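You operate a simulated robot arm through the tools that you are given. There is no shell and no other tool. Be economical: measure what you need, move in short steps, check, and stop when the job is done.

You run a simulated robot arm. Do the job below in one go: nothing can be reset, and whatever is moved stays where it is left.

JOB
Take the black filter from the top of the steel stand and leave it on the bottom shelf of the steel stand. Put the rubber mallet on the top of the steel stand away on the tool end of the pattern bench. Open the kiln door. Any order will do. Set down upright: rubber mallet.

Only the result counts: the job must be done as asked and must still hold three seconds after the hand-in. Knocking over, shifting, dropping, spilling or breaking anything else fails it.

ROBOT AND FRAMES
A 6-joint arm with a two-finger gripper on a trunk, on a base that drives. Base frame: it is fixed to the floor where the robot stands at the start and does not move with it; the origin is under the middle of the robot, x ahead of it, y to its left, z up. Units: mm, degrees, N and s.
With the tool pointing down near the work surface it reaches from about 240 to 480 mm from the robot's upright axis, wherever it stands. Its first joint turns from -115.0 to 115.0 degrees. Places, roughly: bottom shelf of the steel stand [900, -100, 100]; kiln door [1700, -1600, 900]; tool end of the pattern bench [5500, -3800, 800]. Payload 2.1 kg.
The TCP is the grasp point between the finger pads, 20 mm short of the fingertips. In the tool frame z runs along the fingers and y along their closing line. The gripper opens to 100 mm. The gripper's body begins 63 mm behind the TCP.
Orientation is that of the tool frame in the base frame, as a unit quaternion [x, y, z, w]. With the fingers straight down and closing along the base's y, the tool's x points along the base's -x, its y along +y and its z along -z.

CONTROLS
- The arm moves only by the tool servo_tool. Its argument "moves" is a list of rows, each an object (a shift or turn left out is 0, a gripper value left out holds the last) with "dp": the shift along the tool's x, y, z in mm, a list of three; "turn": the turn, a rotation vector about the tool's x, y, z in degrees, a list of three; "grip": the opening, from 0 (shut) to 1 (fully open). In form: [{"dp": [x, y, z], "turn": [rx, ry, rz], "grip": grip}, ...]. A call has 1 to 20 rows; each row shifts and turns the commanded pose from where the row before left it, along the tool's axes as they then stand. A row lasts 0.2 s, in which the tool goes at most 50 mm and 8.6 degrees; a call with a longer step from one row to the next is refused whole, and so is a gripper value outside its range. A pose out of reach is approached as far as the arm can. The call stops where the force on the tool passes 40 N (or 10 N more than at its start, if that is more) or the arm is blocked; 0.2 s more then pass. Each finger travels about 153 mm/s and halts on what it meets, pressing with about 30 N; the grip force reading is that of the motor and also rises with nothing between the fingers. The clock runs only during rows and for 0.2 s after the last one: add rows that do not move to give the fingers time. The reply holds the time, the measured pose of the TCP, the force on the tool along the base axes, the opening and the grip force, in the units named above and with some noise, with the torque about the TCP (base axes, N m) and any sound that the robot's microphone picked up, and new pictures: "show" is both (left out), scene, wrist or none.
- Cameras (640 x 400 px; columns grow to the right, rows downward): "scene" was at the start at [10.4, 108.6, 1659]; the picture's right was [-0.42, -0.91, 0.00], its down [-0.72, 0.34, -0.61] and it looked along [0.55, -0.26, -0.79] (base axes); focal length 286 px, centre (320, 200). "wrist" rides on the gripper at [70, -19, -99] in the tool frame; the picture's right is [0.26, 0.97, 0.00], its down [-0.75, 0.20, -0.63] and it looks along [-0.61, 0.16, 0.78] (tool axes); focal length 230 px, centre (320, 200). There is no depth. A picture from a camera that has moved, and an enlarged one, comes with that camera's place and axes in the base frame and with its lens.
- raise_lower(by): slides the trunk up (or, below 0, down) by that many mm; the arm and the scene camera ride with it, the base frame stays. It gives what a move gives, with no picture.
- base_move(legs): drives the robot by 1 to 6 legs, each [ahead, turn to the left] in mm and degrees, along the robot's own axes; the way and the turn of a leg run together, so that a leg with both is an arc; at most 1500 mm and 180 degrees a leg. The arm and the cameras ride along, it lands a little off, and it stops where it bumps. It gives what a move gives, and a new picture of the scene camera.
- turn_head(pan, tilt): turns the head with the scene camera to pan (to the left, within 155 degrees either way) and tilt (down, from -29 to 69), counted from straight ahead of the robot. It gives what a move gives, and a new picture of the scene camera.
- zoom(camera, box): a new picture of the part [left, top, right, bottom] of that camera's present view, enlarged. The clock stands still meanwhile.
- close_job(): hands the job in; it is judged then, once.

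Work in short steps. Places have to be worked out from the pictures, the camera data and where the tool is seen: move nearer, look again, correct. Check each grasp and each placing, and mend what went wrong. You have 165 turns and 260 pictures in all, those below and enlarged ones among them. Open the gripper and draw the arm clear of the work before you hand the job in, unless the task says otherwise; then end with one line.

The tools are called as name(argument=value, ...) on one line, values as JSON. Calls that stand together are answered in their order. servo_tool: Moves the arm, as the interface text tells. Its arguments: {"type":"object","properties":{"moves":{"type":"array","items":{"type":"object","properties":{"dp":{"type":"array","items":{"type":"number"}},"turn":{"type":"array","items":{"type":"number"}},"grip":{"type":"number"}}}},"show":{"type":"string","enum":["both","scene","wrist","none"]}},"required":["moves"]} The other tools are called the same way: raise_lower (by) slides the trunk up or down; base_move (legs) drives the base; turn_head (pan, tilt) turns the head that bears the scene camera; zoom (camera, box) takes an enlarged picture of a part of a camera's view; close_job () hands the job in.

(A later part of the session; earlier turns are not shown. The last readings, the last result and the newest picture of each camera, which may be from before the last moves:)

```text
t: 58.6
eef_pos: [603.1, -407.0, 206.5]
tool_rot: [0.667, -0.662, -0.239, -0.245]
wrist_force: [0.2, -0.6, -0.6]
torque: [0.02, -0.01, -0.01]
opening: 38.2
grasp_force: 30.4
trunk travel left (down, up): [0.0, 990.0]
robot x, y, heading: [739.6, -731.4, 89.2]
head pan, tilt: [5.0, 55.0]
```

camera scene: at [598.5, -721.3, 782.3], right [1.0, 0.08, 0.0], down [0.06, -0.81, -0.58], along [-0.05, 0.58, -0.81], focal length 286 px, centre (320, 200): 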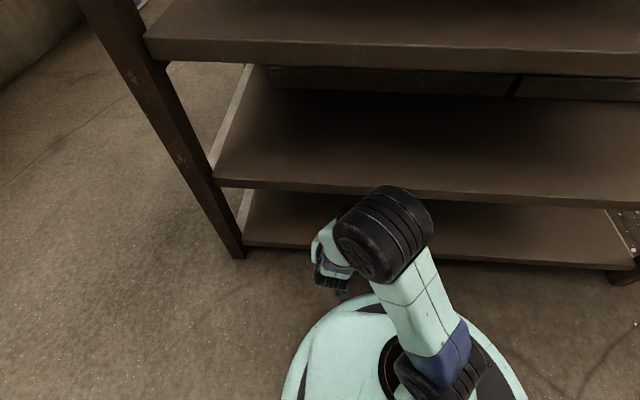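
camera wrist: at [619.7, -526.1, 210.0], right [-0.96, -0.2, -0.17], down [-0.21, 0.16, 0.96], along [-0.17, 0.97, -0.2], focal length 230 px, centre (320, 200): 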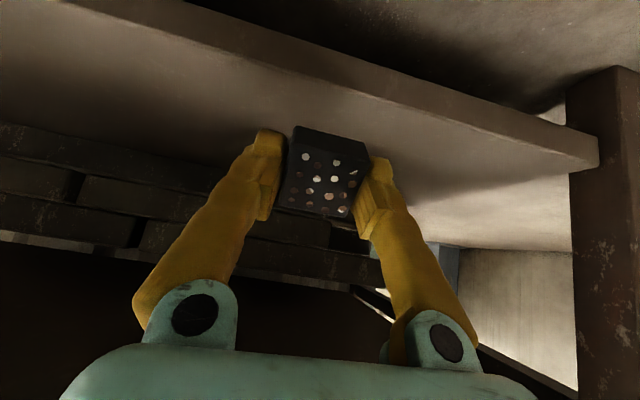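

servo_tool(moves=[{"dp": [-21, 0, 18]}, {"dp": [-21, 0, 18]}, {}], show="both")

```text
t: 59.4
eef_pos: [600.7, -352.3, 208.4]
tool_rot: [0.667, -0.662, -0.24, -0.245]
wrist_force: [-0.1, 0.3, -0.3]
torque: [0.03, 0.01, 0.02]
opening: 38.1
grasp_force: 30.2
trunk travel left (down, up): [0.0, 990.0]
robot x, y, heading: [738.9, -732.1, 89.3]
head pan, tilt: [5.0, 55.0]
camera scene: at [595.5, -716.9, 780.9], right [1.0, 0.08, 0.0], down [0.06, -0.82, -0.57], along [-0.04, 0.57, -0.82], focal length 286 px, centre (320, 200)
camera wrist: at [617.8, -470.3, 237.8], right [-0.96, -0.2, -0.18], down [-0.21, 0.17, 0.96], along [-0.16, 0.96, -0.2], focal length 230 px, centre (320, 200)
```

scene: 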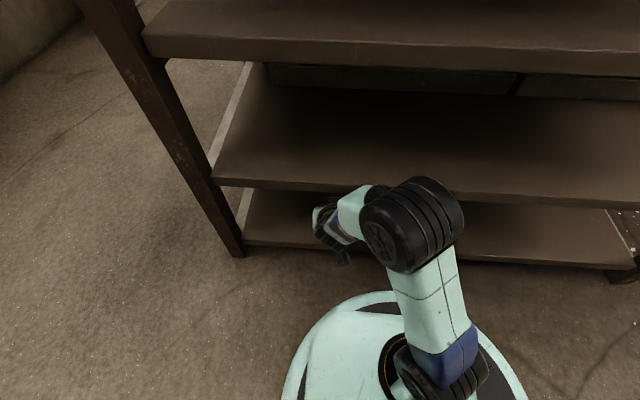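
wrist: 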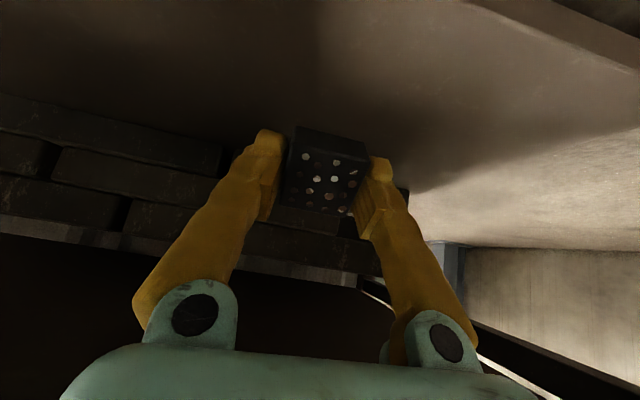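

servo_tool(moves=[{"dp": [13.3, 0, 31.7]}, {"dp": [13.3, 0, 31.7]}, {"dp": [13.3, 0, 31.7]}, {}], show="both")

```text
t: 60.3
eef_pos: [598.2, -319.9, 121.6]
tool_rot: [0.662, -0.659, -0.254, -0.252]
wrist_force: [1.3, -7.4, 39.4]
torque: [-0.19, -0.36, -0.23]
opening: 37.9
grasp_force: 30.3
trunk travel left (down, up): [0.0, 990.0]
robot x, y, heading: [737.2, -733.0, 89.5]
head pan, tilt: [5.0, 55.0]
stopped in row 4: the force on the tool passed its limit at 75 N (the readings are from after the stop); the commanded pose is now the measured one
camera scene: at [596.8, -720.8, 782.0], right [1.0, 0.08, 0.0], down [0.06, -0.81, -0.58], along [-0.05, 0.58, -0.82], focal length 286 px, centre (320, 200)
camera wrist: at [616.2, -438.7, 148.3], right [-0.97, -0.2, -0.17], down [-0.2, 0.14, 0.97], along [-0.17, 0.97, -0.17], focal length 230 px, centre (320, 200)
```

scene: 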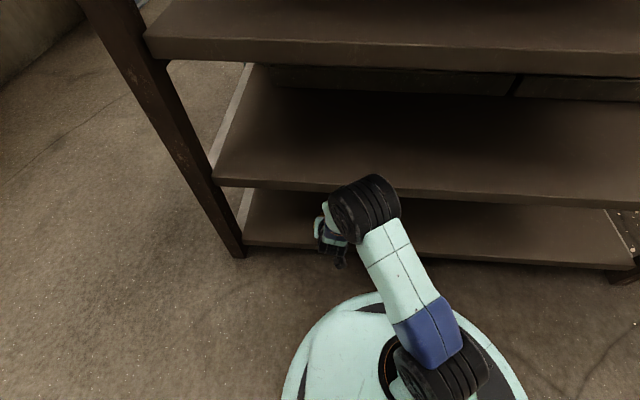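
wrist: 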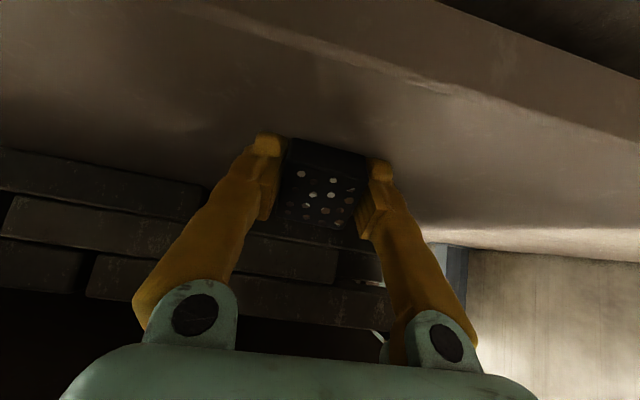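

The contact is at the fingertips (torque ≈ 0): the filter is touching the bottom shelf at z≈92. Relieve the pressure and open gradually.

servo_tool(moves=[{"dp": [-1, 0, -1.2]}, {"grip": 0.4}, {"grip": 0.45}, {"grip": 0.6}, {}], show="both")

```text
t: 61.5
eef_pos: [600.2, -320.5, 122.4]
tool_rot: [0.661, -0.66, -0.252, -0.252]
wrist_force: [2.9, 5.6, 38.7]
torque: [0.2, 0.2, -0.3]
opening: 45.6
grasp_force: 0.0
trunk travel left (down, up): [0.0, 990.0]
robot x, y, heading: [736.9, -732.2, 89.2]
head pan, tilt: [5.0, 55.0]
camera scene: at [596.9, -720.5, 781.3], right [1.0, 0.08, 0.0], down [0.06, -0.81, -0.58], along [-0.04, 0.58, -0.82], focal length 286 px, centre (320, 200)
camera wrist: at [617.7, -439.3, 148.7], right [-0.97, -0.19, -0.17], down [-0.2, 0.14, 0.97], along [-0.16, 0.97, -0.17], focal length 230 px, centre (320, 200)
```

scene: 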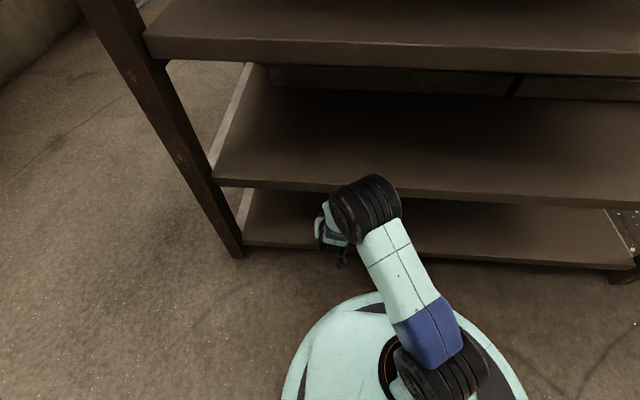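
wrist: 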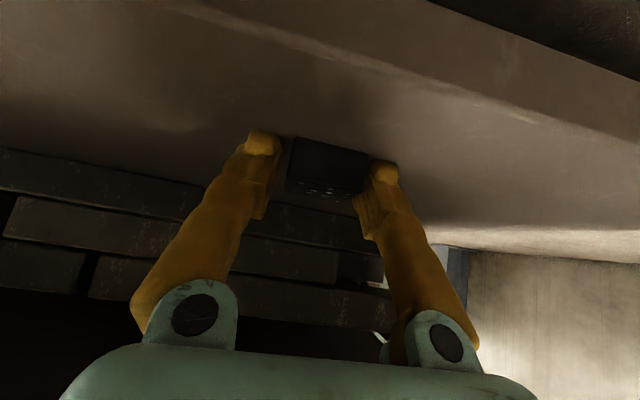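

The filter lies flat on the shelf. Lift slightly, open wide, and withdraw along the tool's axis.

servo_tool(moves=[{"dp": [-4, 0, -4.7]}, {"grip": 0.85}, {"grip": 0.85}, {}], show="wrist")

```text
t: 62.5
eef_pos: [599.4, -320.0, 123.6]
tool_rot: [0.664, -0.661, -0.246, -0.248]
wrist_force: [0.0, 0.1, 0.5]
torque: [-0.04, 0.02, 0.01]
opening: 85.2
grasp_force: 0.1
trunk travel left (down, up): [0.0, 990.0]
robot x, y, heading: [740.3, -731.4, 89.3]
head pan, tilt: [5.0, 55.0]
camera wrist: at [616.8, -440.1, 151.9], right [-0.96, -0.2, -0.17], down [-0.21, 0.15, 0.97], along [-0.17, 0.97, -0.19], focal length 230 px, centre (320, 200)
```

wrist: 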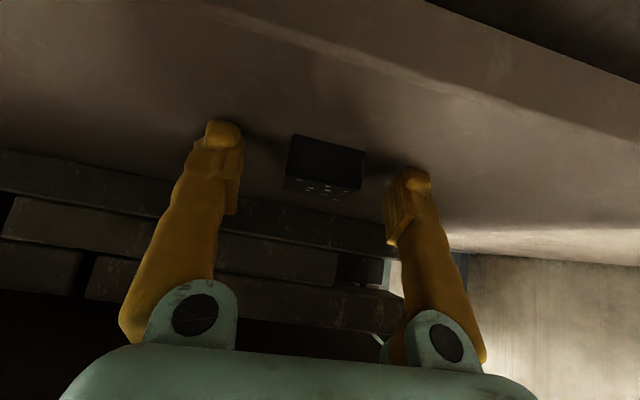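

Filter released and standing flat. Retrace the path out and back the robot off.

servo_tool(moves=[{"dp": [-12, 0, -28]}, {"dp": [-13, 0, -31]}, {"dp": [-13, 0, -31]}, {"dp": [21, 0, -18]}, {"dp": [21, 0, -18]}, {}], show="none")

base_move(legs=[[-200, 0]])

turn_head(pan=5, tilt=40)

```text
t: 63.9
eef_pos: [596.7, -406.4, 215.0]
tool_rot: [0.664, -0.66, -0.248, -0.248]
wrist_force: [0.0, -0.5, -0.2]
torque: [0.01, 0.02, 0.0]
opening: 84.9
grasp_force: 0.1
trunk travel left (down, up): [0.0, 990.0]
robot x, y, heading: [742.8, -728.2, 89.2]
head pan, tilt: [5.0, 55.0]
```

```text
t: 65.5
eef_pos: [594.3, -606.2, 214.7]
tool_rot: [0.664, -0.66, -0.248, -0.25]
wrist_force: [0.8, 1.0, 0.3]
torque: [-0.01, -0.03, 0.01]
opening: 85.2
grasp_force: 0.0
trunk travel left (down, up): [0.0, 990.0]
robot x, y, heading: [736.6, -924.5, 89.8]
head pan, tilt: [5.0, 55.0]
camera scene: at [593.7, -915.7, 780.9], right [1.0, 0.08, 0.0], down [0.07, -0.82, -0.57], along [-0.05, 0.57, -0.82], focal length 286 px, centre (320, 200)
```

scene: 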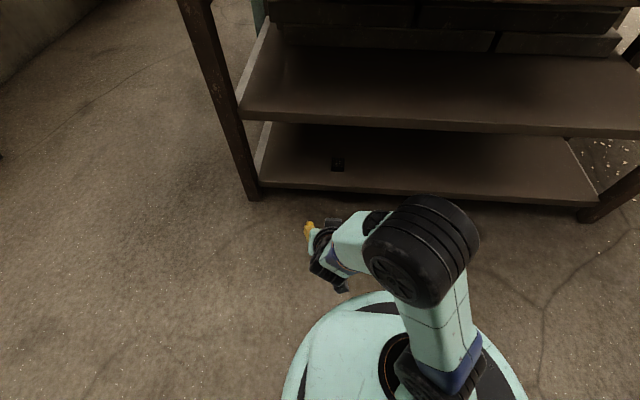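

```text
t: 66.2
eef_pos: [594.5, -604.8, 215.0]
tool_rot: [0.665, -0.66, -0.248, -0.249]
wrist_force: [0.7, -0.7, 0.2]
torque: [-0.02, 0.0, -0.01]
opening: 85.0
grasp_force: 0.1
trunk travel left (down, up): [0.0, 990.0]
robot x, y, heading: [736.9, -928.1, 89.7]
head pan, tilt: [5.0, 40.0]
camera scene: at [592.7, -902.9, 801.5], right [1.0, 0.08, 0.0], down [0.05, -0.64, -0.77], along [-0.06, 0.76, -0.64], focal length 286 px, centre (320, 200)
```

scene: 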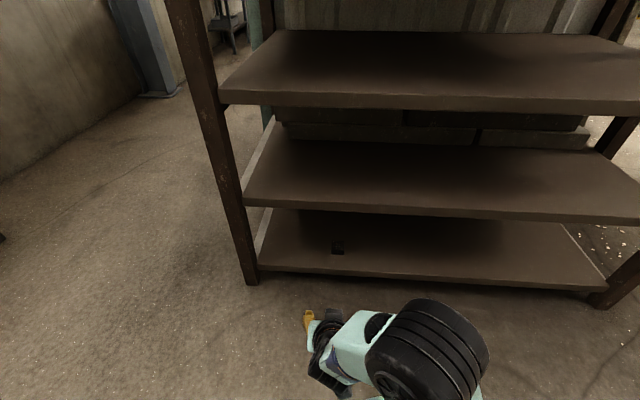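

The filter sits on the bottom shelf. Now raise the trunk and straighten the tool for the mallet.

raise_lower(by=400)

raise_lower(by=400)

raise_lower(by=150)

servo_tool(moves=[{"turn": [0, 8, 0]}, {"turn": [0, 8, 0]}, {"turn": [0, 8, 0]}, {"turn": [0, 8, 0]}, {"turn": [0, 8, 0], "grip": 1}, {}], show="wrist")

turn_head(pan=5, tilt=48)

```text
t: 70.0
eef_pos: [595.3, -606.0, 614.9]
tool_rot: [0.665, -0.659, -0.248, -0.248]
wrist_force: [1.2, -1.2, -0.2]
torque: [-0.02, 0.0, 0.02]
opening: 85.0
grasp_force: 0.1
trunk travel left (down, up): [-400.0, 590.0]
robot x, y, heading: [734.9, -928.3, 89.6]
head pan, tilt: [5.0, 40.0]
```

```text
t: 73.9
eef_pos: [593.9, -605.2, 1014.3]
tool_rot: [0.665, -0.659, -0.248, -0.249]
wrist_force: [0.1, 0.0, 0.1]
torque: [-0.02, -0.01, 0.02]
opening: 84.9
grasp_force: 0.0
trunk travel left (down, up): [-800.0, 190.0]
robot x, y, heading: [740.7, -927.6, 89.6]
head pan, tilt: [5.0, 40.0]
```

```text
t: 75.6
eef_pos: [596.1, -605.3, 1164.9]
tool_rot: [0.665, -0.659, -0.248, -0.248]
wrist_force: [-0.8, -0.8, 0.1]
torque: [0.03, 0.0, 0.01]
opening: 84.9
grasp_force: 0.1
trunk travel left (down, up): [-950.0, 40.0]
robot x, y, heading: [736.4, -930.1, 89.4]
head pan, tilt: [5.0, 40.0]
```

```text
t: 77.0
eef_pos: [593.5, -606.0, 1165.6]
tool_rot: [0.71, -0.704, -0.005, -0.008]
wrist_force: [0.4, 0.7, 0.4]
torque: [0.0, 0.01, -0.01]
opening: 100.0
grasp_force: 0.0
trunk travel left (down, up): [-950.0, 40.0]
robot x, y, heading: [736.6, -928.9, 89.5]
head pan, tilt: [5.0, 40.0]
camera wrist: at [611.4, -678.2, 1262.1], right [-0.96, -0.26, -0.01], down [-0.21, 0.74, 0.64], along [-0.16, 0.62, -0.77], focal length 230 px, centre (320, 200)
```

wrist: 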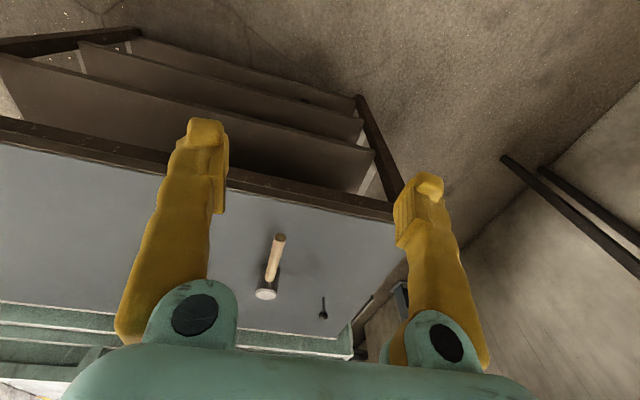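

```text
t: 77.7
eef_pos: [594.6, -604.8, 1163.3]
tool_rot: [0.71, -0.704, -0.005, -0.008]
wrist_force: [-0.3, 1.2, 0.1]
torque: [0.0, -0.02, 0.02]
opening: 100.1
grasp_force: 0.0
trunk travel left (down, up): [-950.0, 40.0]
robot x, y, heading: [733.9, -928.1, 89.7]
head pan, tilt: [5.0, 48.0]
camera scene: at [592.9, -909.2, 1740.1], right [1.0, 0.08, 0.0], down [0.06, -0.74, -0.67], along [-0.05, 0.67, -0.74], focal length 286 px, centre (320, 200)
```

scene: 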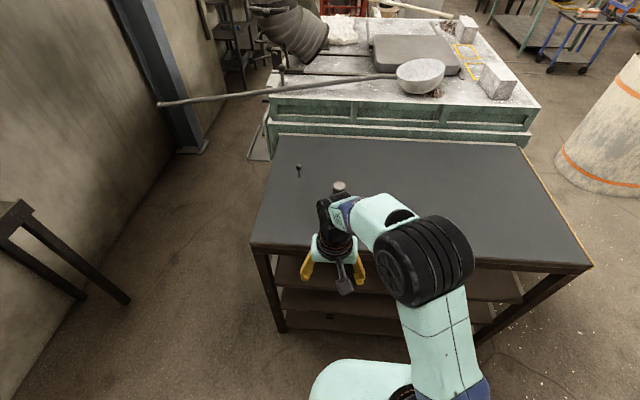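

The mallet head is at about (598, −168), top z≈1013. I'll shift the robot 140 mm sideways so the mallet is straight ahead and then move in.

base_move(legs=[[0, 90], [140, 0], [0, -90]])

```text
t: 86.6
eef_pos: [449.2, -609.4, 1164.8]
tool_rot: [0.72, -0.694, -0.005, -0.008]
wrist_force: [0.3, 0.6, 1.3]
torque: [0.0, 0.03, -0.01]
opening: 100.1
grasp_force: 0.0
trunk travel left (down, up): [-950.0, 40.0]
robot x, y, heading: [602.0, -932.0, 91.4]
head pan, tilt: [5.0, 48.0]
camera scene: at [456.7, -913.2, 1740.1], right [0.99, 0.11, 0.0], down [0.08, -0.74, -0.67], along [-0.07, 0.67, -0.74], focal length 286 px, centre (320, 200)
```

scene: 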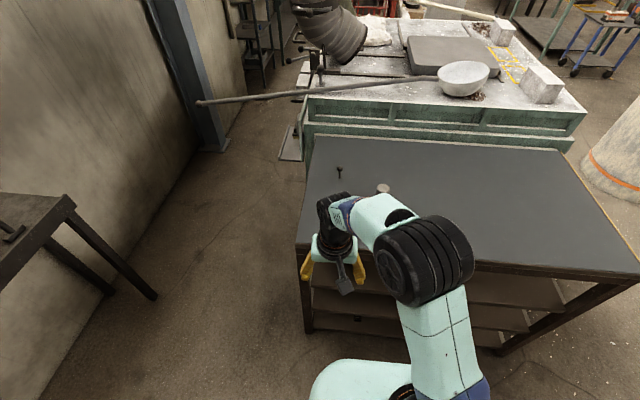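

base_move(legs=[[0, -1.5], [280, 0]])

```text
t: 89.0
eef_pos: [458.3, -323.2, 1165.8]
tool_rot: [0.711, -0.703, -0.006, -0.009]
wrist_force: [0.2, -0.1, 0.2]
torque: [-0.02, 0.02, 0.02]
opening: 100.1
grasp_force: 0.1
trunk travel left (down, up): [-950.0, 40.0]
robot x, y, heading: [604.5, -641.1, 89.9]
head pan, tilt: [5.0, 48.0]
camera scene: at [458.0, -627.3, 1740.2], right [1.0, 0.09, 0.0], down [0.06, -0.74, -0.67], along [-0.06, 0.67, -0.74], focal length 286 px, centre (320, 200)
```

scene: 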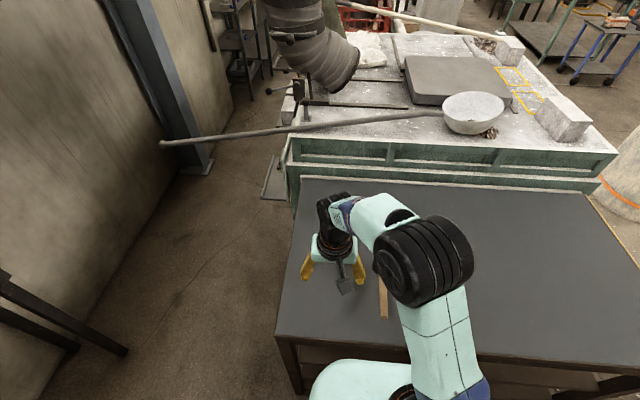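

servo_tool(moves=[{"dp": [-28, -28, 0]}, {"dp": [-28, -28, 0]}, {"dp": [-28, -28, 0]}, {"dp": [-28, -28, 0]}, {"dp": [-28, -28, 0]}, {}], show="both")

```text
t: 90.4
eef_pos: [595.7, -179.3, 1169.9]
tool_rot: [0.712, -0.702, -0.006, -0.008]
wrist_force: [-0.3, -0.1, 0.5]
torque: [-0.01, 0.0, 0.0]
opening: 99.9
grasp_force: 0.1
trunk travel left (down, up): [-950.0, 40.0]
robot x, y, heading: [605.6, -644.2, 89.9]
head pan, tilt: [5.0, 48.0]
camera scene: at [457.3, -624.8, 1740.1], right [1.0, 0.09, 0.0], down [0.06, -0.74, -0.67], along [-0.06, 0.67, -0.74], focal length 286 px, centre (320, 200)
camera wrist: at [613.2, -251.4, 1268.7], right [-0.96, -0.27, -0.01], down [-0.21, 0.74, 0.64], along [-0.17, 0.62, -0.77], focal length 230 px, centre (320, 200)
```

scene: 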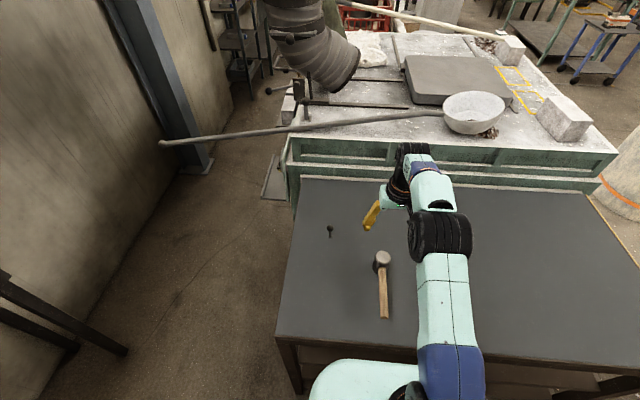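
wrist: 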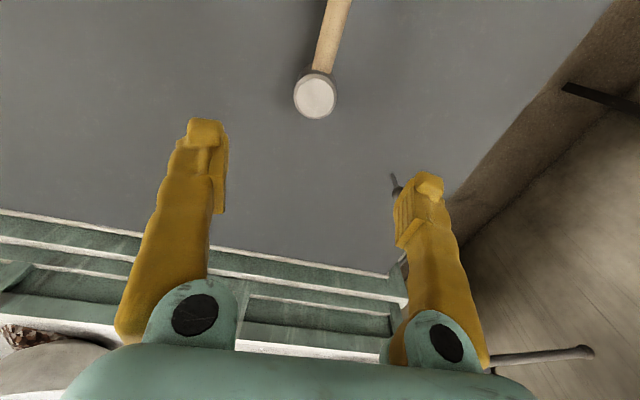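

Both cameras agree: head centre (600, −177), diameter ≈44 mm, handle toward −y. I'll centre and descend around the head.

servo_tool(moves=[{"dp": [-2, -4, 40]}, {"dp": [0, 0, 45]}, {"dp": [0, 0, 40]}, {}], show="wrist")

```text
t: 91.4
eef_pos: [599.1, -176.8, 1044.1]
tool_rot: [0.712, -0.702, -0.005, -0.008]
wrist_force: [0.3, -0.2, -0.7]
torque: [0.04, 0.0, -0.03]
opening: 100.0
grasp_force: 0.1
trunk travel left (down, up): [-950.0, 40.0]
robot x, y, heading: [603.8, -642.9, 89.9]
head pan, tilt: [5.0, 48.0]
camera wrist: at [616.4, -249.3, 1141.5], right [-0.96, -0.27, -0.01], down [-0.21, 0.74, 0.64], along [-0.17, 0.62, -0.77], focal length 230 px, centre (320, 200)
```

wrist: 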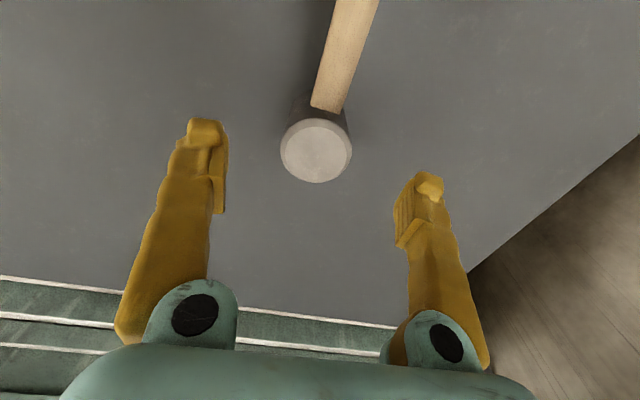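

servo_tool(moves=[{"dp": [0, 0, 35]}, {"dp": [0, 0, 33]}, {}], show="wrist")

```text
t: 92.2
eef_pos: [600.0, -174.0, 975.9]
tool_rot: [0.711, -0.703, -0.006, -0.008]
wrist_force: [-1.0, 0.1, 0.8]
torque: [-0.02, -0.03, 0.01]
opening: 100.2
grasp_force: 0.0
trunk travel left (down, up): [-950.0, 40.0]
robot x, y, heading: [602.9, -644.0, 90.0]
head pan, tilt: [5.0, 48.0]
camera wrist: at [617.7, -246.1, 1073.6], right [-0.96, -0.27, -0.01], down [-0.21, 0.74, 0.64], along [-0.17, 0.62, -0.77], focal length 230 px, centre (320, 200)
```

wrist: 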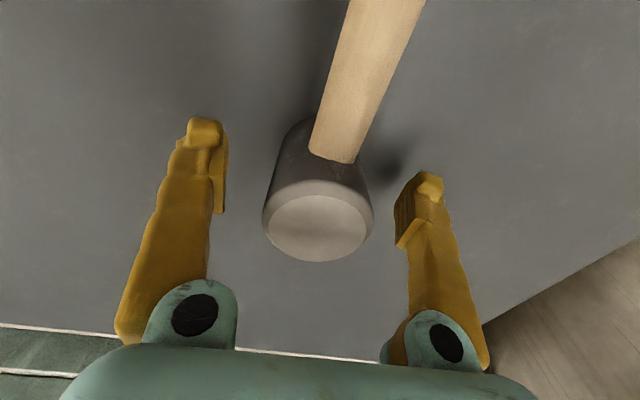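

Centred around the head. Close the gripper.

servo_tool(moves=[{"grip": 0.6}, {"grip": 0.4}, {"grip": 0.25}, {"grip": 0.25}, {}], show="wrist")

```text
t: 93.4
eef_pos: [599.5, -172.4, 976.6]
tool_rot: [0.712, -0.703, -0.005, -0.008]
wrist_force: [0.4, 0.0, -0.6]
torque: [0.03, -0.04, 0.03]
opening: 46.8
grasp_force: 29.9
trunk travel left (down, up): [-950.0, 40.0]
robot x, y, heading: [597.4, -641.3, 89.6]
head pan, tilt: [5.0, 48.0]
camera wrist: at [617.9, -245.4, 1073.6], right [-0.96, -0.27, -0.01], down [-0.21, 0.74, 0.64], along [-0.17, 0.62, -0.77], focal length 230 px, centre (320, 200)
```

wrist: 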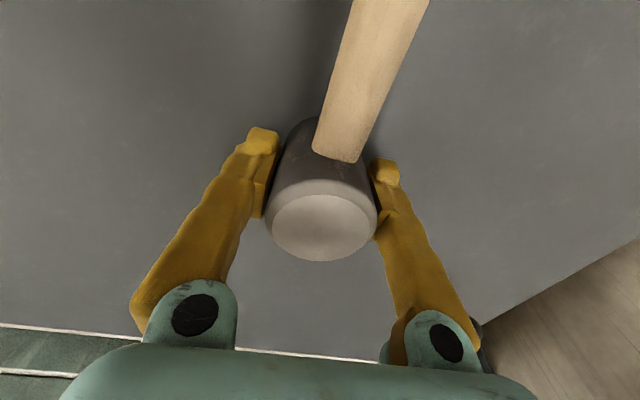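

Gripped at 47 mm, 30 N. Lift gently.

servo_tool(moves=[{"dp": [0, 0, -5]}, {"dp": [0, 0, -10]}, {"dp": [0, 0, -20]}, {"dp": [0, 0, -30]}, {}, {}], show="wrist")

```text
t: 94.8
eef_pos: [601.4, -173.6, 1043.0]
tool_rot: [0.712, -0.702, -0.005, -0.007]
wrist_force: [-0.2, -0.3, -3.8]
torque: [0.03, -0.03, -0.01]
opening: 46.6
grasp_force: 30.1
trunk travel left (down, up): [-950.0, 40.0]
robot x, y, heading: [601.1, -642.3, 90.0]
head pan, tilt: [5.0, 48.0]
camera wrist: at [618.4, -247.2, 1140.1], right [-0.96, -0.27, -0.01], down [-0.21, 0.74, 0.64], along [-0.17, 0.62, -0.77], focal length 230 px, centre (320, 200)
```

wrist: 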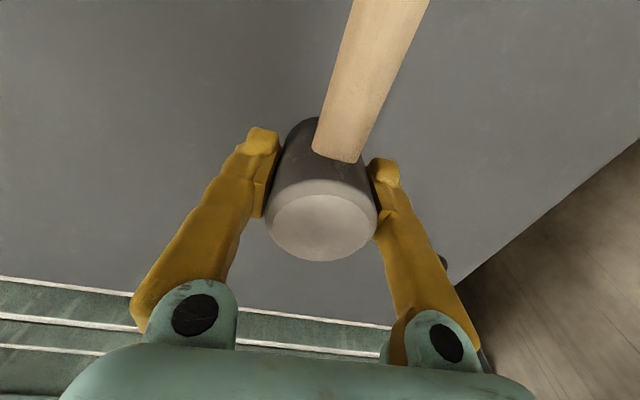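

Securely held, weight about 3.8 N. Pull in a bit, back away, and look for the route to the pattern bench.

servo_tool(moves=[{"dp": [0, 0, -40]}, {"dp": [30, 0, -20]}, {"dp": [35, 0, 0]}, {"dp": [35, 0, 0]}, {}], show="none")

base_move(legs=[[-330, 0], [0, -90]])

turn_head(pan=-20, tilt=18)

```text
t: 96.0
eef_pos: [599.2, -274.4, 1098.6]
tool_rot: [0.712, -0.703, -0.005, -0.008]
wrist_force: [0.2, 0.8, -4.4]
torque: [0.03, 0.03, 0.04]
opening: 46.7
grasp_force: 30.2
trunk travel left (down, up): [-950.0, 40.0]
robot x, y, heading: [605.0, -640.2, 89.7]
head pan, tilt: [5.0, 48.0]
```

```text
t: 102.0
eef_pos: [969.2, -974.3, 1098.6]
tool_rot: [-0.006, 1.0, -0.002, 0.008]
wrist_force: [0.5, 0.0, -3.1]
torque: [-0.02, -0.04, -0.02]
opening: 46.6
grasp_force: 29.8
trunk travel left (down, up): [-950.0, 40.0]
robot x, y, heading: [602.6, -979.0, 0.2]
head pan, tilt: [5.0, 48.0]
camera scene: at [623.5, -828.9, 1740.1], right [0.09, -1.0, 0.0], down [-0.74, -0.06, -0.67], along [0.67, 0.06, -0.74], focal length 286 px, centre (320, 200)
```

scene: 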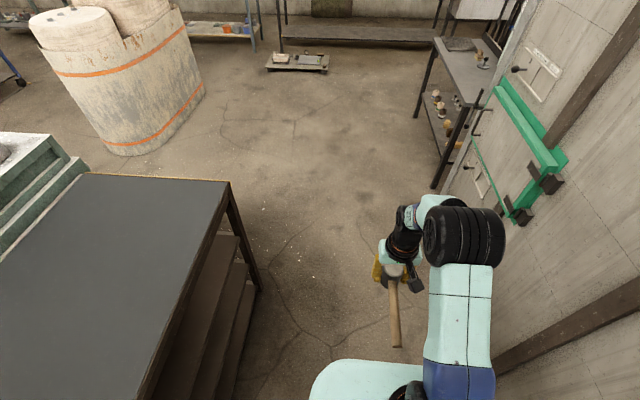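

```text
t: 102.9
eef_pos: [971.0, -974.5, 1099.6]
tool_rot: [-0.006, 1.0, -0.002, 0.009]
wrist_force: [-0.1, 0.0, -3.5]
torque: [0.02, -0.06, 0.01]
opening: 46.6
grasp_force: 30.1
trunk travel left (down, up): [-950.0, 40.0]
robot x, y, heading: [600.1, -975.4, -0.4]
head pan, tilt: [-20.0, 18.0]
camera scene: at [632.9, -867.5, 1786.1], right [-0.34, -0.94, 0.0], down [-0.29, 0.11, -0.95], along [0.89, -0.33, -0.31], focal length 286 px, centre (320, 200)
```

scene: 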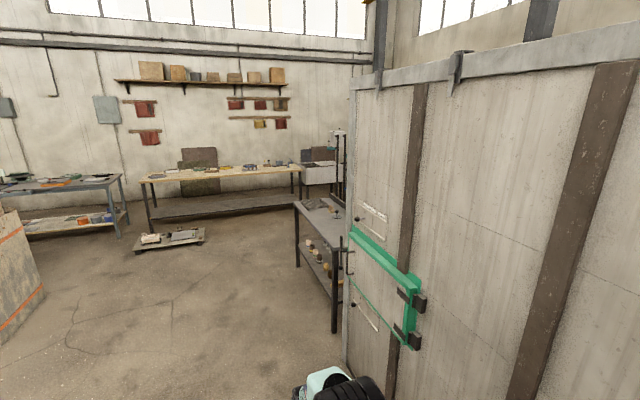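

The route east along y≈−980 is clear (table beside the kiln ends at y≈−1660, x≈3500). Drive forward 3 m and look right.

base_move(legs=[[1500, 0], [1500, 0]])

turn_head(pan=-55, tilt=20)

```text
t: 117.4
eef_pos: [3973.9, -844.2, 1098.8]
tool_rot: [-0.05, 0.999, -0.001, 0.008]
wrist_force: [-0.1, -0.6, -3.3]
torque: [0.0, -0.04, 0.0]
opening: 46.5
grasp_force: 29.7
trunk travel left (down, up): [-950.0, 40.0]
robot x, y, heading: [3608.4, -876.1, 5.0]
head pan, tilt: [-20.0, 18.0]
camera scene: at [3629.7, -766.7, 1786.2], right [-0.26, -0.97, 0.0], down [-0.3, 0.08, -0.95], along [0.92, -0.25, -0.31], focal length 286 px, centre (320, 200)
```

scene: 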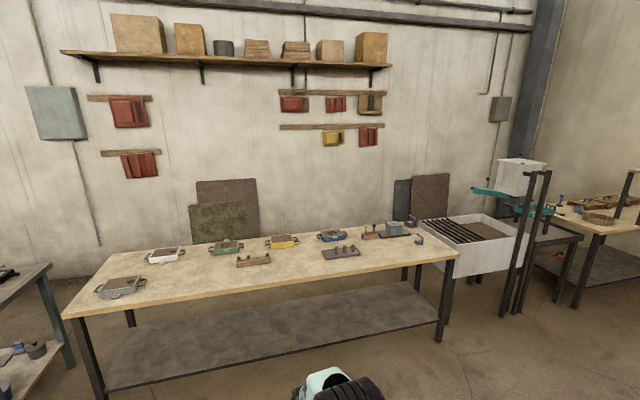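

```text
t: 118.4
eef_pos: [3975.2, -843.7, 1098.3]
tool_rot: [-0.051, 0.999, -0.001, 0.009]
wrist_force: [-0.5, -0.8, -3.3]
torque: [0.01, -0.07, -0.01]
opening: 46.6
grasp_force: 30.0
trunk travel left (down, up): [-950.0, 40.0]
robot x, y, heading: [3609.7, -877.4, 4.8]
head pan, tilt: [-55.0, 20.0]
camera scene: at [3600.1, -813.6, 1783.0], right [-0.77, -0.64, 0.0], down [-0.22, 0.26, -0.94], along [0.6, -0.72, -0.34], focal length 286 px, centre (320, 200)
```

scene: 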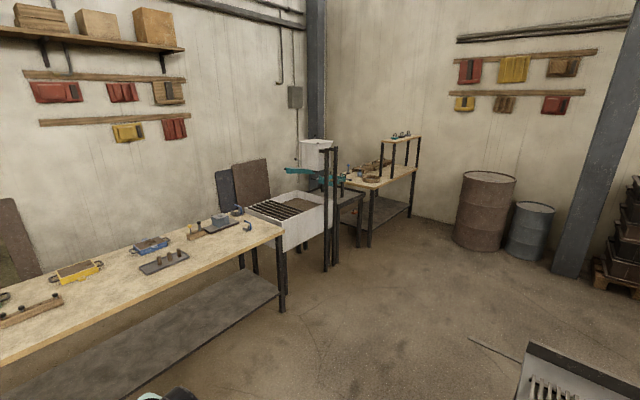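

zoom(camera="scene", box=[270, 110, 450, 260])

```text
2.67 times, centred on (360, 185) of scene
camera zoom: at [3600.1, -813.6, 1783.0], right [-0.77, -0.64, 0.0], down [-0.22, 0.26, -0.94], along [0.6, -0.72, -0.34], focal length 763 px, centre (213, 240)
```

zoom: 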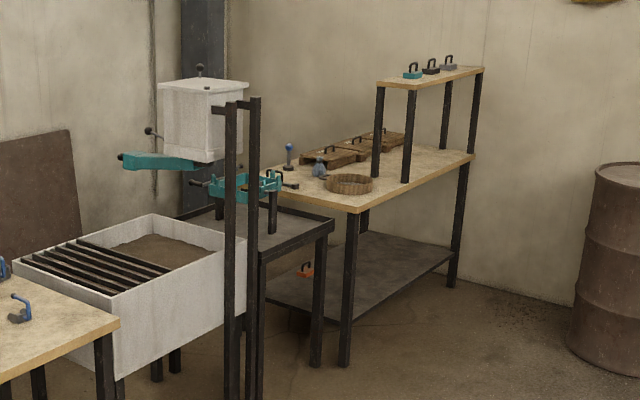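

The pattern bench is beyond: front edge x≈5100, from y≈−3560 to −4760, with the tool end on the left. I'll drive towards (4500, −3850) in two stages.

base_move(legs=[[0, -78], [1500, 0]])

turn_head(pan=25, tilt=25)

```text
t: 129.1
eef_pos: [4112.9, -2657.4, 1098.1]
tool_rot: [0.603, 0.798, -0.006, 0.006]
wrist_force: [-0.5, -0.6, -3.3]
torque: [-0.02, -0.02, -0.03]
opening: 46.6
grasp_force: 30.5
trunk travel left (down, up): [-950.0, 40.0]
robot x, y, heading: [4016.7, -2305.8, -75.0]
head pan, tilt: [-55.0, 20.0]
camera scene: at [4078.3, -2280.3, 1783.0], right [-0.76, 0.64, 0.0], down [0.22, 0.26, -0.94], along [-0.61, -0.72, -0.34], focal length 286 px, centre (320, 200)
```

scene: 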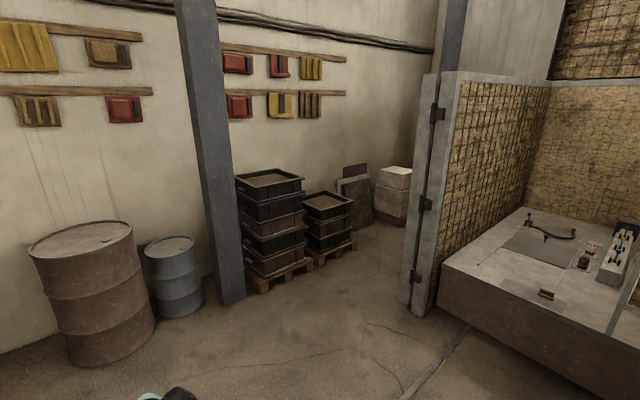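

```text
t: 130.7
eef_pos: [4111.4, -2659.7, 1099.2]
tool_rot: [0.604, 0.797, -0.007, 0.006]
wrist_force: [0.1, 0.6, -2.2]
torque: [-0.06, 0.01, 0.02]
opening: 46.7
grasp_force: 30.3
trunk travel left (down, up): [-950.0, 40.0]
robot x, y, heading: [4016.7, -2306.5, -75.2]
head pan, tilt: [25.0, 25.0]
camera scene: at [4197.5, -2280.6, 1774.9], right [-0.77, -0.64, 0.0], down [-0.27, 0.32, -0.91], along [0.58, -0.7, -0.42], focal length 286 px, centre (320, 200)
```

scene: 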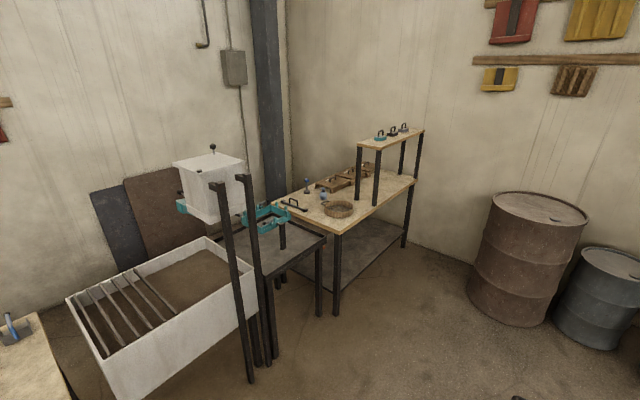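

Path is clear to a spot in front of the bench's left end; go there and face it (+x).

base_move(legs=[[0, 7.5], [1300, 0], [320, 0], [0, 67]])

turn_head(pan=5, tilt=45)

```text
t: 142.4
eef_pos: [5011.3, -3808.2, 1097.9]
tool_rot: [0.014, 1.0, -0.002, 0.009]
wrist_force: [-0.2, -0.3, -3.2]
torque: [0.0, -0.01, -0.02]
opening: 46.9
grasp_force: 30.0
trunk travel left (down, up): [-950.0, 40.0]
robot x, y, heading: [4642.8, -3794.3, -2.4]
head pan, tilt: [25.0, 25.0]
camera scene: at [4678.5, -3616.8, 1774.9], right [0.38, -0.92, 0.0], down [-0.39, -0.16, -0.91], along [0.84, 0.35, -0.42], focal length 286 px, centre (320, 200)
```

scene: 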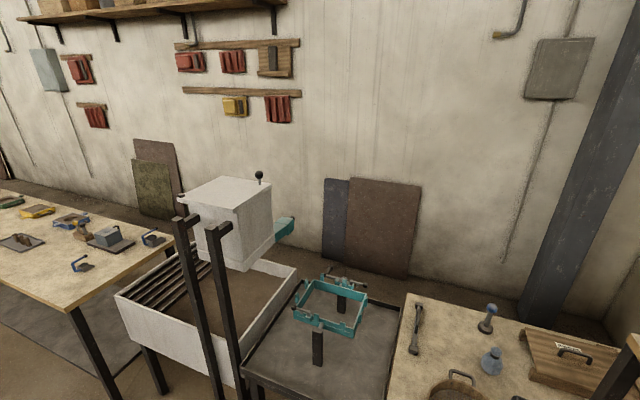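

```text
t: 143.2
eef_pos: [5011.3, -3807.4, 1098.4]
tool_rot: [0.013, 1.0, -0.002, 0.008]
wrist_force: [-0.4, -0.1, -2.4]
torque: [0.03, -0.04, 0.03]
opening: 46.7
grasp_force: 30.3
trunk travel left (down, up): [-950.0, 40.0]
robot x, y, heading: [4645.1, -3794.0, -2.4]
head pan, tilt: [5.0, 45.0]
camera scene: at [4674.3, -3648.2, 1744.3], right [0.05, -1.0, 0.0], down [-0.71, -0.03, -0.71], along [0.71, 0.03, -0.71], focal length 286 px, centre (320, 200)
```

scene: 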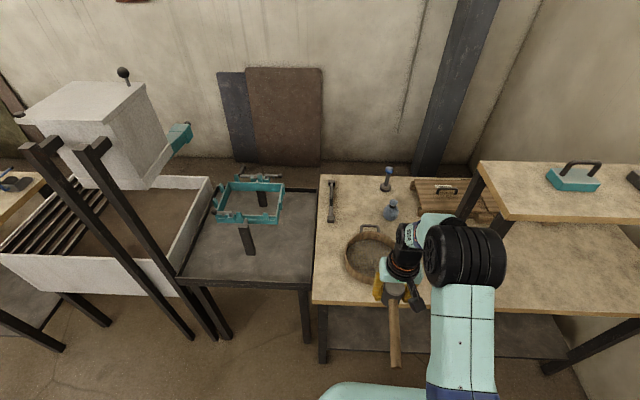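

zoom(camera="scene", box=[300, 160, 500, 310])

servo_tool(moves=[{}], show="wrist")

```text
2.67 times, centred on (400, 235) of scene
camera zoom: at [4674.3, -3648.2, 1744.3], right [0.05, -1.0, 0.0], down [-0.71, -0.03, -0.71], along [0.71, 0.03, -0.71], focal length 763 px, centre (107, 107)
```

zoom: 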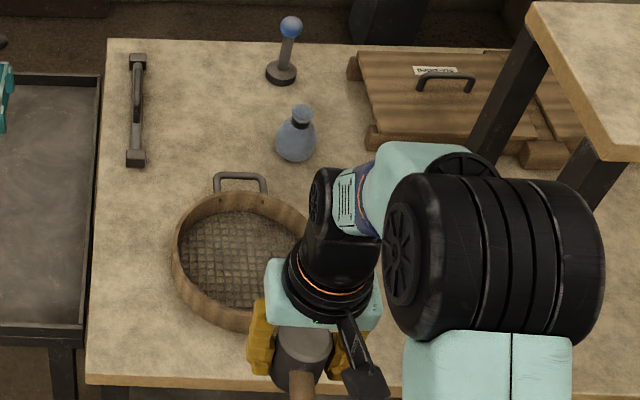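

```text
t: 143.6
eef_pos: [5011.8, -3806.6, 1099.0]
tool_rot: [0.013, 1.0, -0.002, 0.009]
wrist_force: [0.0, -0.7, -3.4]
torque: [0.03, -0.02, 0.0]
opening: 46.6
grasp_force: 29.9
trunk travel left (down, up): [-950.0, 40.0]
robot x, y, heading: [4648.1, -3792.0, -2.4]
head pan, tilt: [5.0, 45.0]
camera wrist: at [4938.6, -3825.8, 1196.3], right [-0.23, 0.97, -0.01], down [0.74, 0.18, 0.64], along [0.63, 0.14, -0.77], focal length 230 px, centre (320, 200)
```

wrist: 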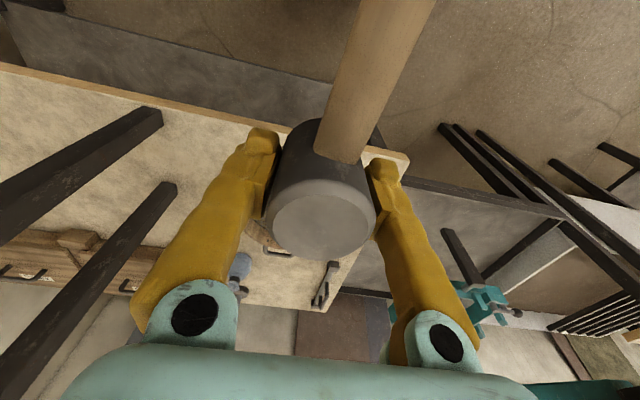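

There's a free strip at the bench's left front, between the left edge (y≈−3610) and the sieve. I'll drive in 215 mm, then bring the mallet over about (5265, −3668) and check with both cameras.

base_move(legs=[[0, 2.4], [215, 0]])

servo_tool(moves=[{"dp": [-10, 37, 0]}, {"dp": [-10, 37, 0]}, {"dp": [-10, 37, 0]}, {"dp": [-5, 28, 0]}, {}], show="both")

```text
t: 145.7
eef_pos: [5225.5, -3791.1, 1100.8]
tool_rot: [-0.009, 1.0, -0.002, 0.01]
wrist_force: [-0.3, 0.2, -4.2]
torque: [-0.01, -0.06, 0.0]
opening: 46.2
grasp_force: 30.7
trunk travel left (down, up): [-950.0, 40.0]
robot x, y, heading: [4859.5, -3794.5, -0.1]
head pan, tilt: [5.0, 45.0]
camera scene: at [4879.6, -3647.2, 1744.4], right [0.09, -1.0, 0.0], down [-0.7, -0.06, -0.71], along [0.71, 0.06, -0.7], focal length 286 px, centre (320, 200)
```

scene: 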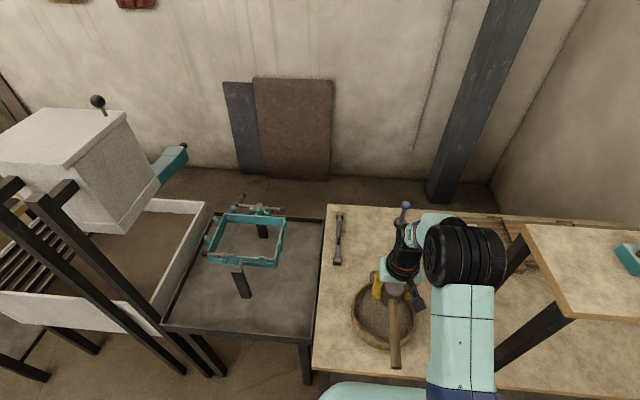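

```text
t: 146.8
eef_pos: [5259.3, -3652.8, 1098.1]
tool_rot: [-0.009, 1.0, -0.002, 0.009]
wrist_force: [0.0, 0.1, -3.6]
torque: [-0.01, -0.03, -0.02]
opening: 46.6
grasp_force: 29.8
trunk travel left (down, up): [-950.0, 40.0]
robot x, y, heading: [4861.6, -3794.0, 0.4]
head pan, tilt: [5.0, 45.0]
camera scene: at [4884.1, -3646.8, 1744.3], right [0.09, -1.0, 0.0], down [-0.7, -0.06, -0.71], along [0.7, 0.06, -0.71], focal length 286 px, centre (320, 200)
camera wrist: at [5186.7, -3673.8, 1196.0], right [-0.27, 0.96, -0.01], down [0.74, 0.22, 0.64], along [0.62, 0.17, -0.77], focal length 230 px, centre (320, 200)
```

scene: 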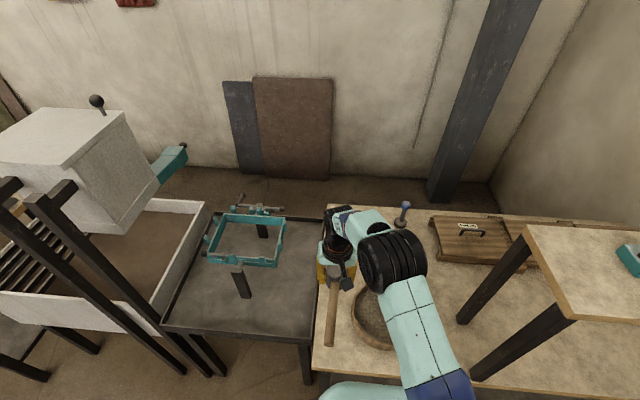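
wrist: 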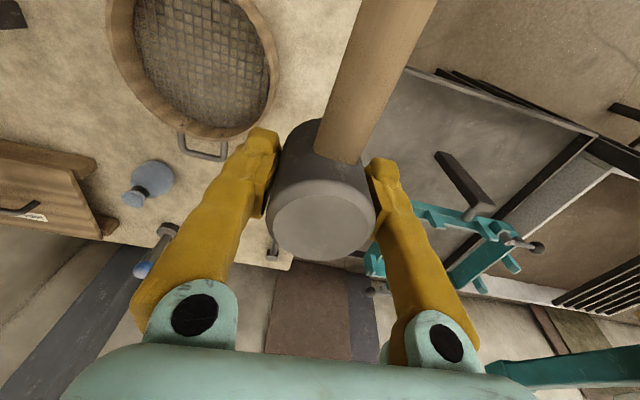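

Strip centre is y≈−3663. Shift slightly and lower the trunk 200 mm.

servo_tool(moves=[{"dp": [19, -10, 0]}, {}], show="none")

raise_lower(by=-200)

turn_head(pan=8, tilt=50)

servo_tool(moves=[{}], show="wrist")

```text
t: 147.4
eef_pos: [5243.4, -3661.9, 1099.4]
tool_rot: [-0.008, 1.0, -0.002, 0.009]
wrist_force: [0.0, 0.2, -3.3]
torque: [-0.01, 0.0, 0.02]
opening: 46.4
grasp_force: 30.1
trunk travel left (down, up): [-950.0, 40.0]
robot x, y, heading: [4864.9, -3793.6, 0.0]
head pan, tilt: [5.0, 45.0]
```

```text
t: 149.6
eef_pos: [5243.6, -3664.4, 897.0]
tool_rot: [-0.008, 1.0, -0.001, 0.009]
wrist_force: [0.8, 0.4, -3.8]
torque: [-0.04, -0.05, 0.0]
opening: 46.5
grasp_force: 29.9
trunk travel left (down, up): [-750.0, 240.0]
robot x, y, heading: [4861.1, -3793.2, 0.3]
head pan, tilt: [5.0, 45.0]
```

```text
t: 150.3
eef_pos: [5243.1, -3663.8, 898.8]
tool_rot: [-0.009, 1.0, -0.001, 0.009]
wrist_force: [-0.1, 0.3, -3.4]
torque: [0.02, -0.05, -0.02]
opening: 46.7
grasp_force: 30.4
trunk travel left (down, up): [-750.0, 240.0]
robot x, y, heading: [4862.4, -3795.4, 0.1]
head pan, tilt: [8.0, 50.0]
camera scene: at [4879.8, -3643.0, 1537.4], right [0.14, -0.99, 0.0], down [-0.76, -0.11, -0.64], along [0.64, 0.09, -0.77], focal length 286 px, centre (320, 200)
```

scene: 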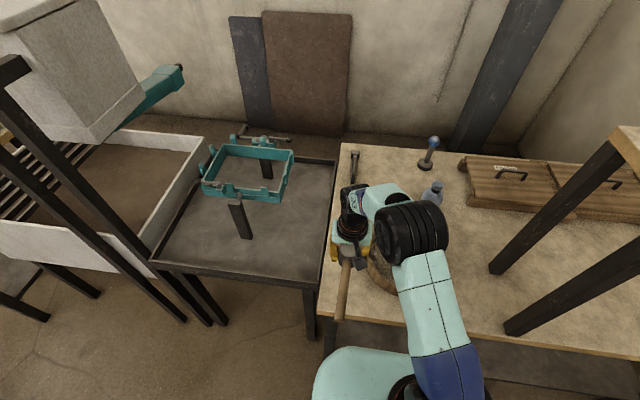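

```text
t: 150.7
eef_pos: [5243.4, -3663.8, 898.4]
tool_rot: [-0.008, 1.0, -0.002, 0.008]
wrist_force: [0.2, 0.3, -3.4]
torque: [-0.04, -0.02, -0.01]
opening: 46.4
grasp_force: 30.3
trunk travel left (down, up): [-750.0, 240.0]
robot x, y, heading: [4857.6, -3796.0, 0.1]
head pan, tilt: [8.0, 50.0]
camera wrist: at [5170.7, -3683.9, 995.3], right [-0.27, 0.96, -0.01], down [0.74, 0.22, 0.64], along [0.62, 0.17, -0.77], focal length 230 px, centre (320, 200)
```

wrist: 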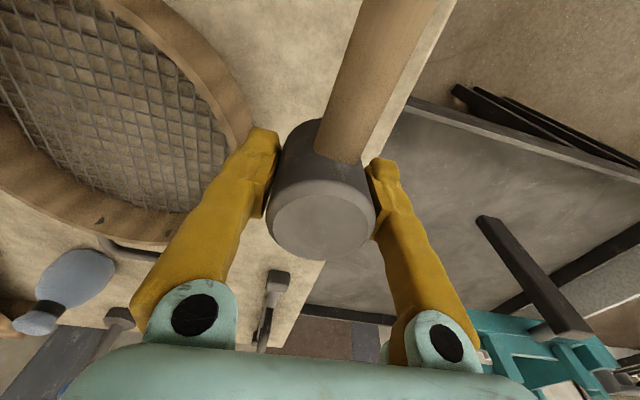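

The bench edge is about 77 mm to the left of the axis and the sieve rim about 52 mm to the right; shift 10 mm left and descend until contact.

servo_tool(moves=[{"dp": [0, 10, 20]}, {"dp": [0, 0, 20]}, {"dp": [0, 0, 15]}, {}], show="both")

```text
t: 151.7
eef_pos: [5242.9, -3652.6, 842.3]
tool_rot: [-0.008, 1.0, -0.002, 0.009]
wrist_force: [0.7, 0.7, -3.5]
torque: [0.02, -0.04, 0.05]
opening: 46.4
grasp_force: 29.7
trunk travel left (down, up): [-750.0, 240.0]
robot x, y, heading: [4861.8, -3795.6, 0.1]
head pan, tilt: [8.0, 50.0]
camera scene: at [4879.7, -3642.9, 1537.3], right [0.14, -0.99, 0.0], down [-0.76, -0.11, -0.64], along [0.64, 0.09, -0.77], focal length 286 px, centre (320, 200)
camera wrist: at [5171.1, -3673.2, 940.8], right [-0.27, 0.96, -0.01], down [0.74, 0.22, 0.64], along [0.62, 0.17, -0.77], focal length 230 px, centre (320, 200)
```

scene: 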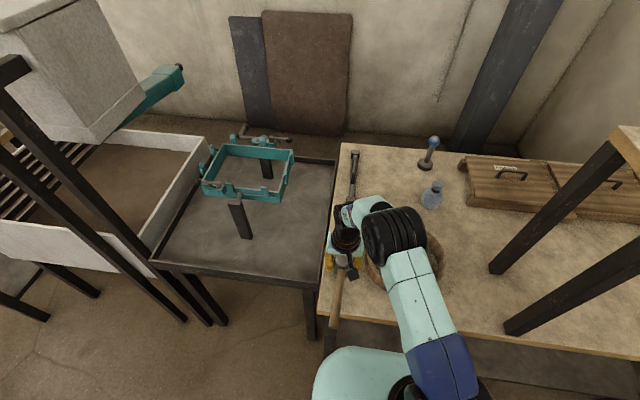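
wrist: 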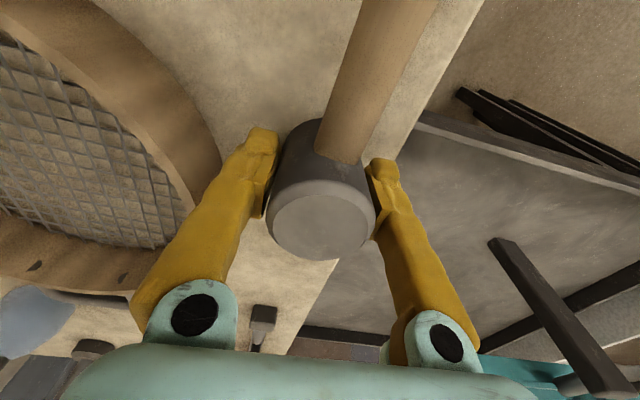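

servo_tool(moves=[{"dp": [0, 0, 8]}, {"dp": [0, 0, 5]}, {"dp": [0, 0, 4]}, {"dp": [0, 0, 4]}, {}], show="wrist")

```text
t: 152.9
eef_pos: [5240.5, -3652.8, 823.7]
tool_rot: [-0.009, 1.0, -0.002, 0.011]
wrist_force: [1.4, 1.9, 26.5]
torque: [0.04, -0.07, 0.13]
opening: 46.9
grasp_force: 30.3
trunk travel left (down, up): [-750.0, 240.0]
robot x, y, heading: [4860.4, -3798.4, 0.5]
head pan, tilt: [8.0, 50.0]
camera wrist: at [5168.2, -3674.3, 920.8], right [-0.27, 0.96, -0.01], down [0.73, 0.21, 0.65], along [0.62, 0.17, -0.76], focal length 230 px, centre (320, 200)
```

wrist: 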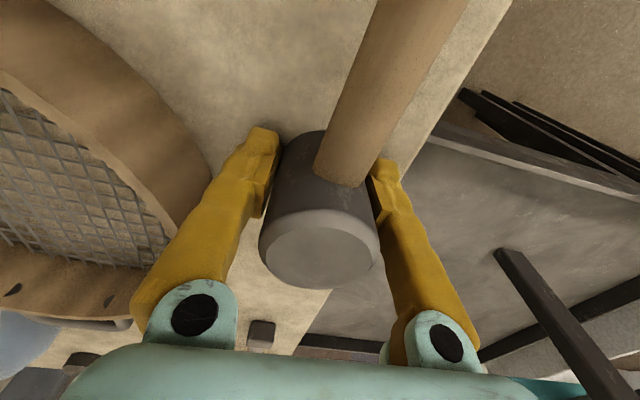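

The mallet base is on the bench (about 30 N). Relieve slightly, then open modestly.

servo_tool(moves=[{"dp": [0, 0, -2]}, {}, {"grip": 0.5}, {"grip": 0.55}, {"grip": 0.62}, {}], show="wrist")

```text
t: 154.3
eef_pos: [5242.6, -3653.8, 824.6]
tool_rot: [-0.008, 1.0, -0.002, 0.008]
wrist_force: [-0.2, 0.1, 0.6]
torque: [0.0, 0.01, -0.04]
opening: 62.0
grasp_force: 0.1
trunk travel left (down, up): [-750.0, 240.0]
robot x, y, heading: [4861.5, -3796.2, 0.1]
head pan, tilt: [8.0, 50.0]
camera wrist: at [5170.7, -3674.0, 921.8], right [-0.27, 0.96, -0.01], down [0.74, 0.22, 0.64], along [0.62, 0.17, -0.77], focal length 230 px, centre (320, 200)
```

wrist: 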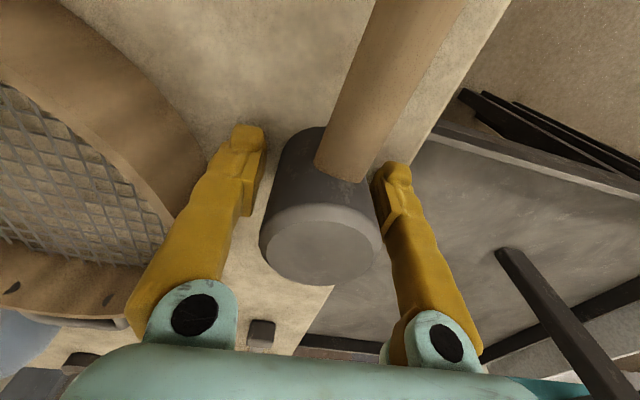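

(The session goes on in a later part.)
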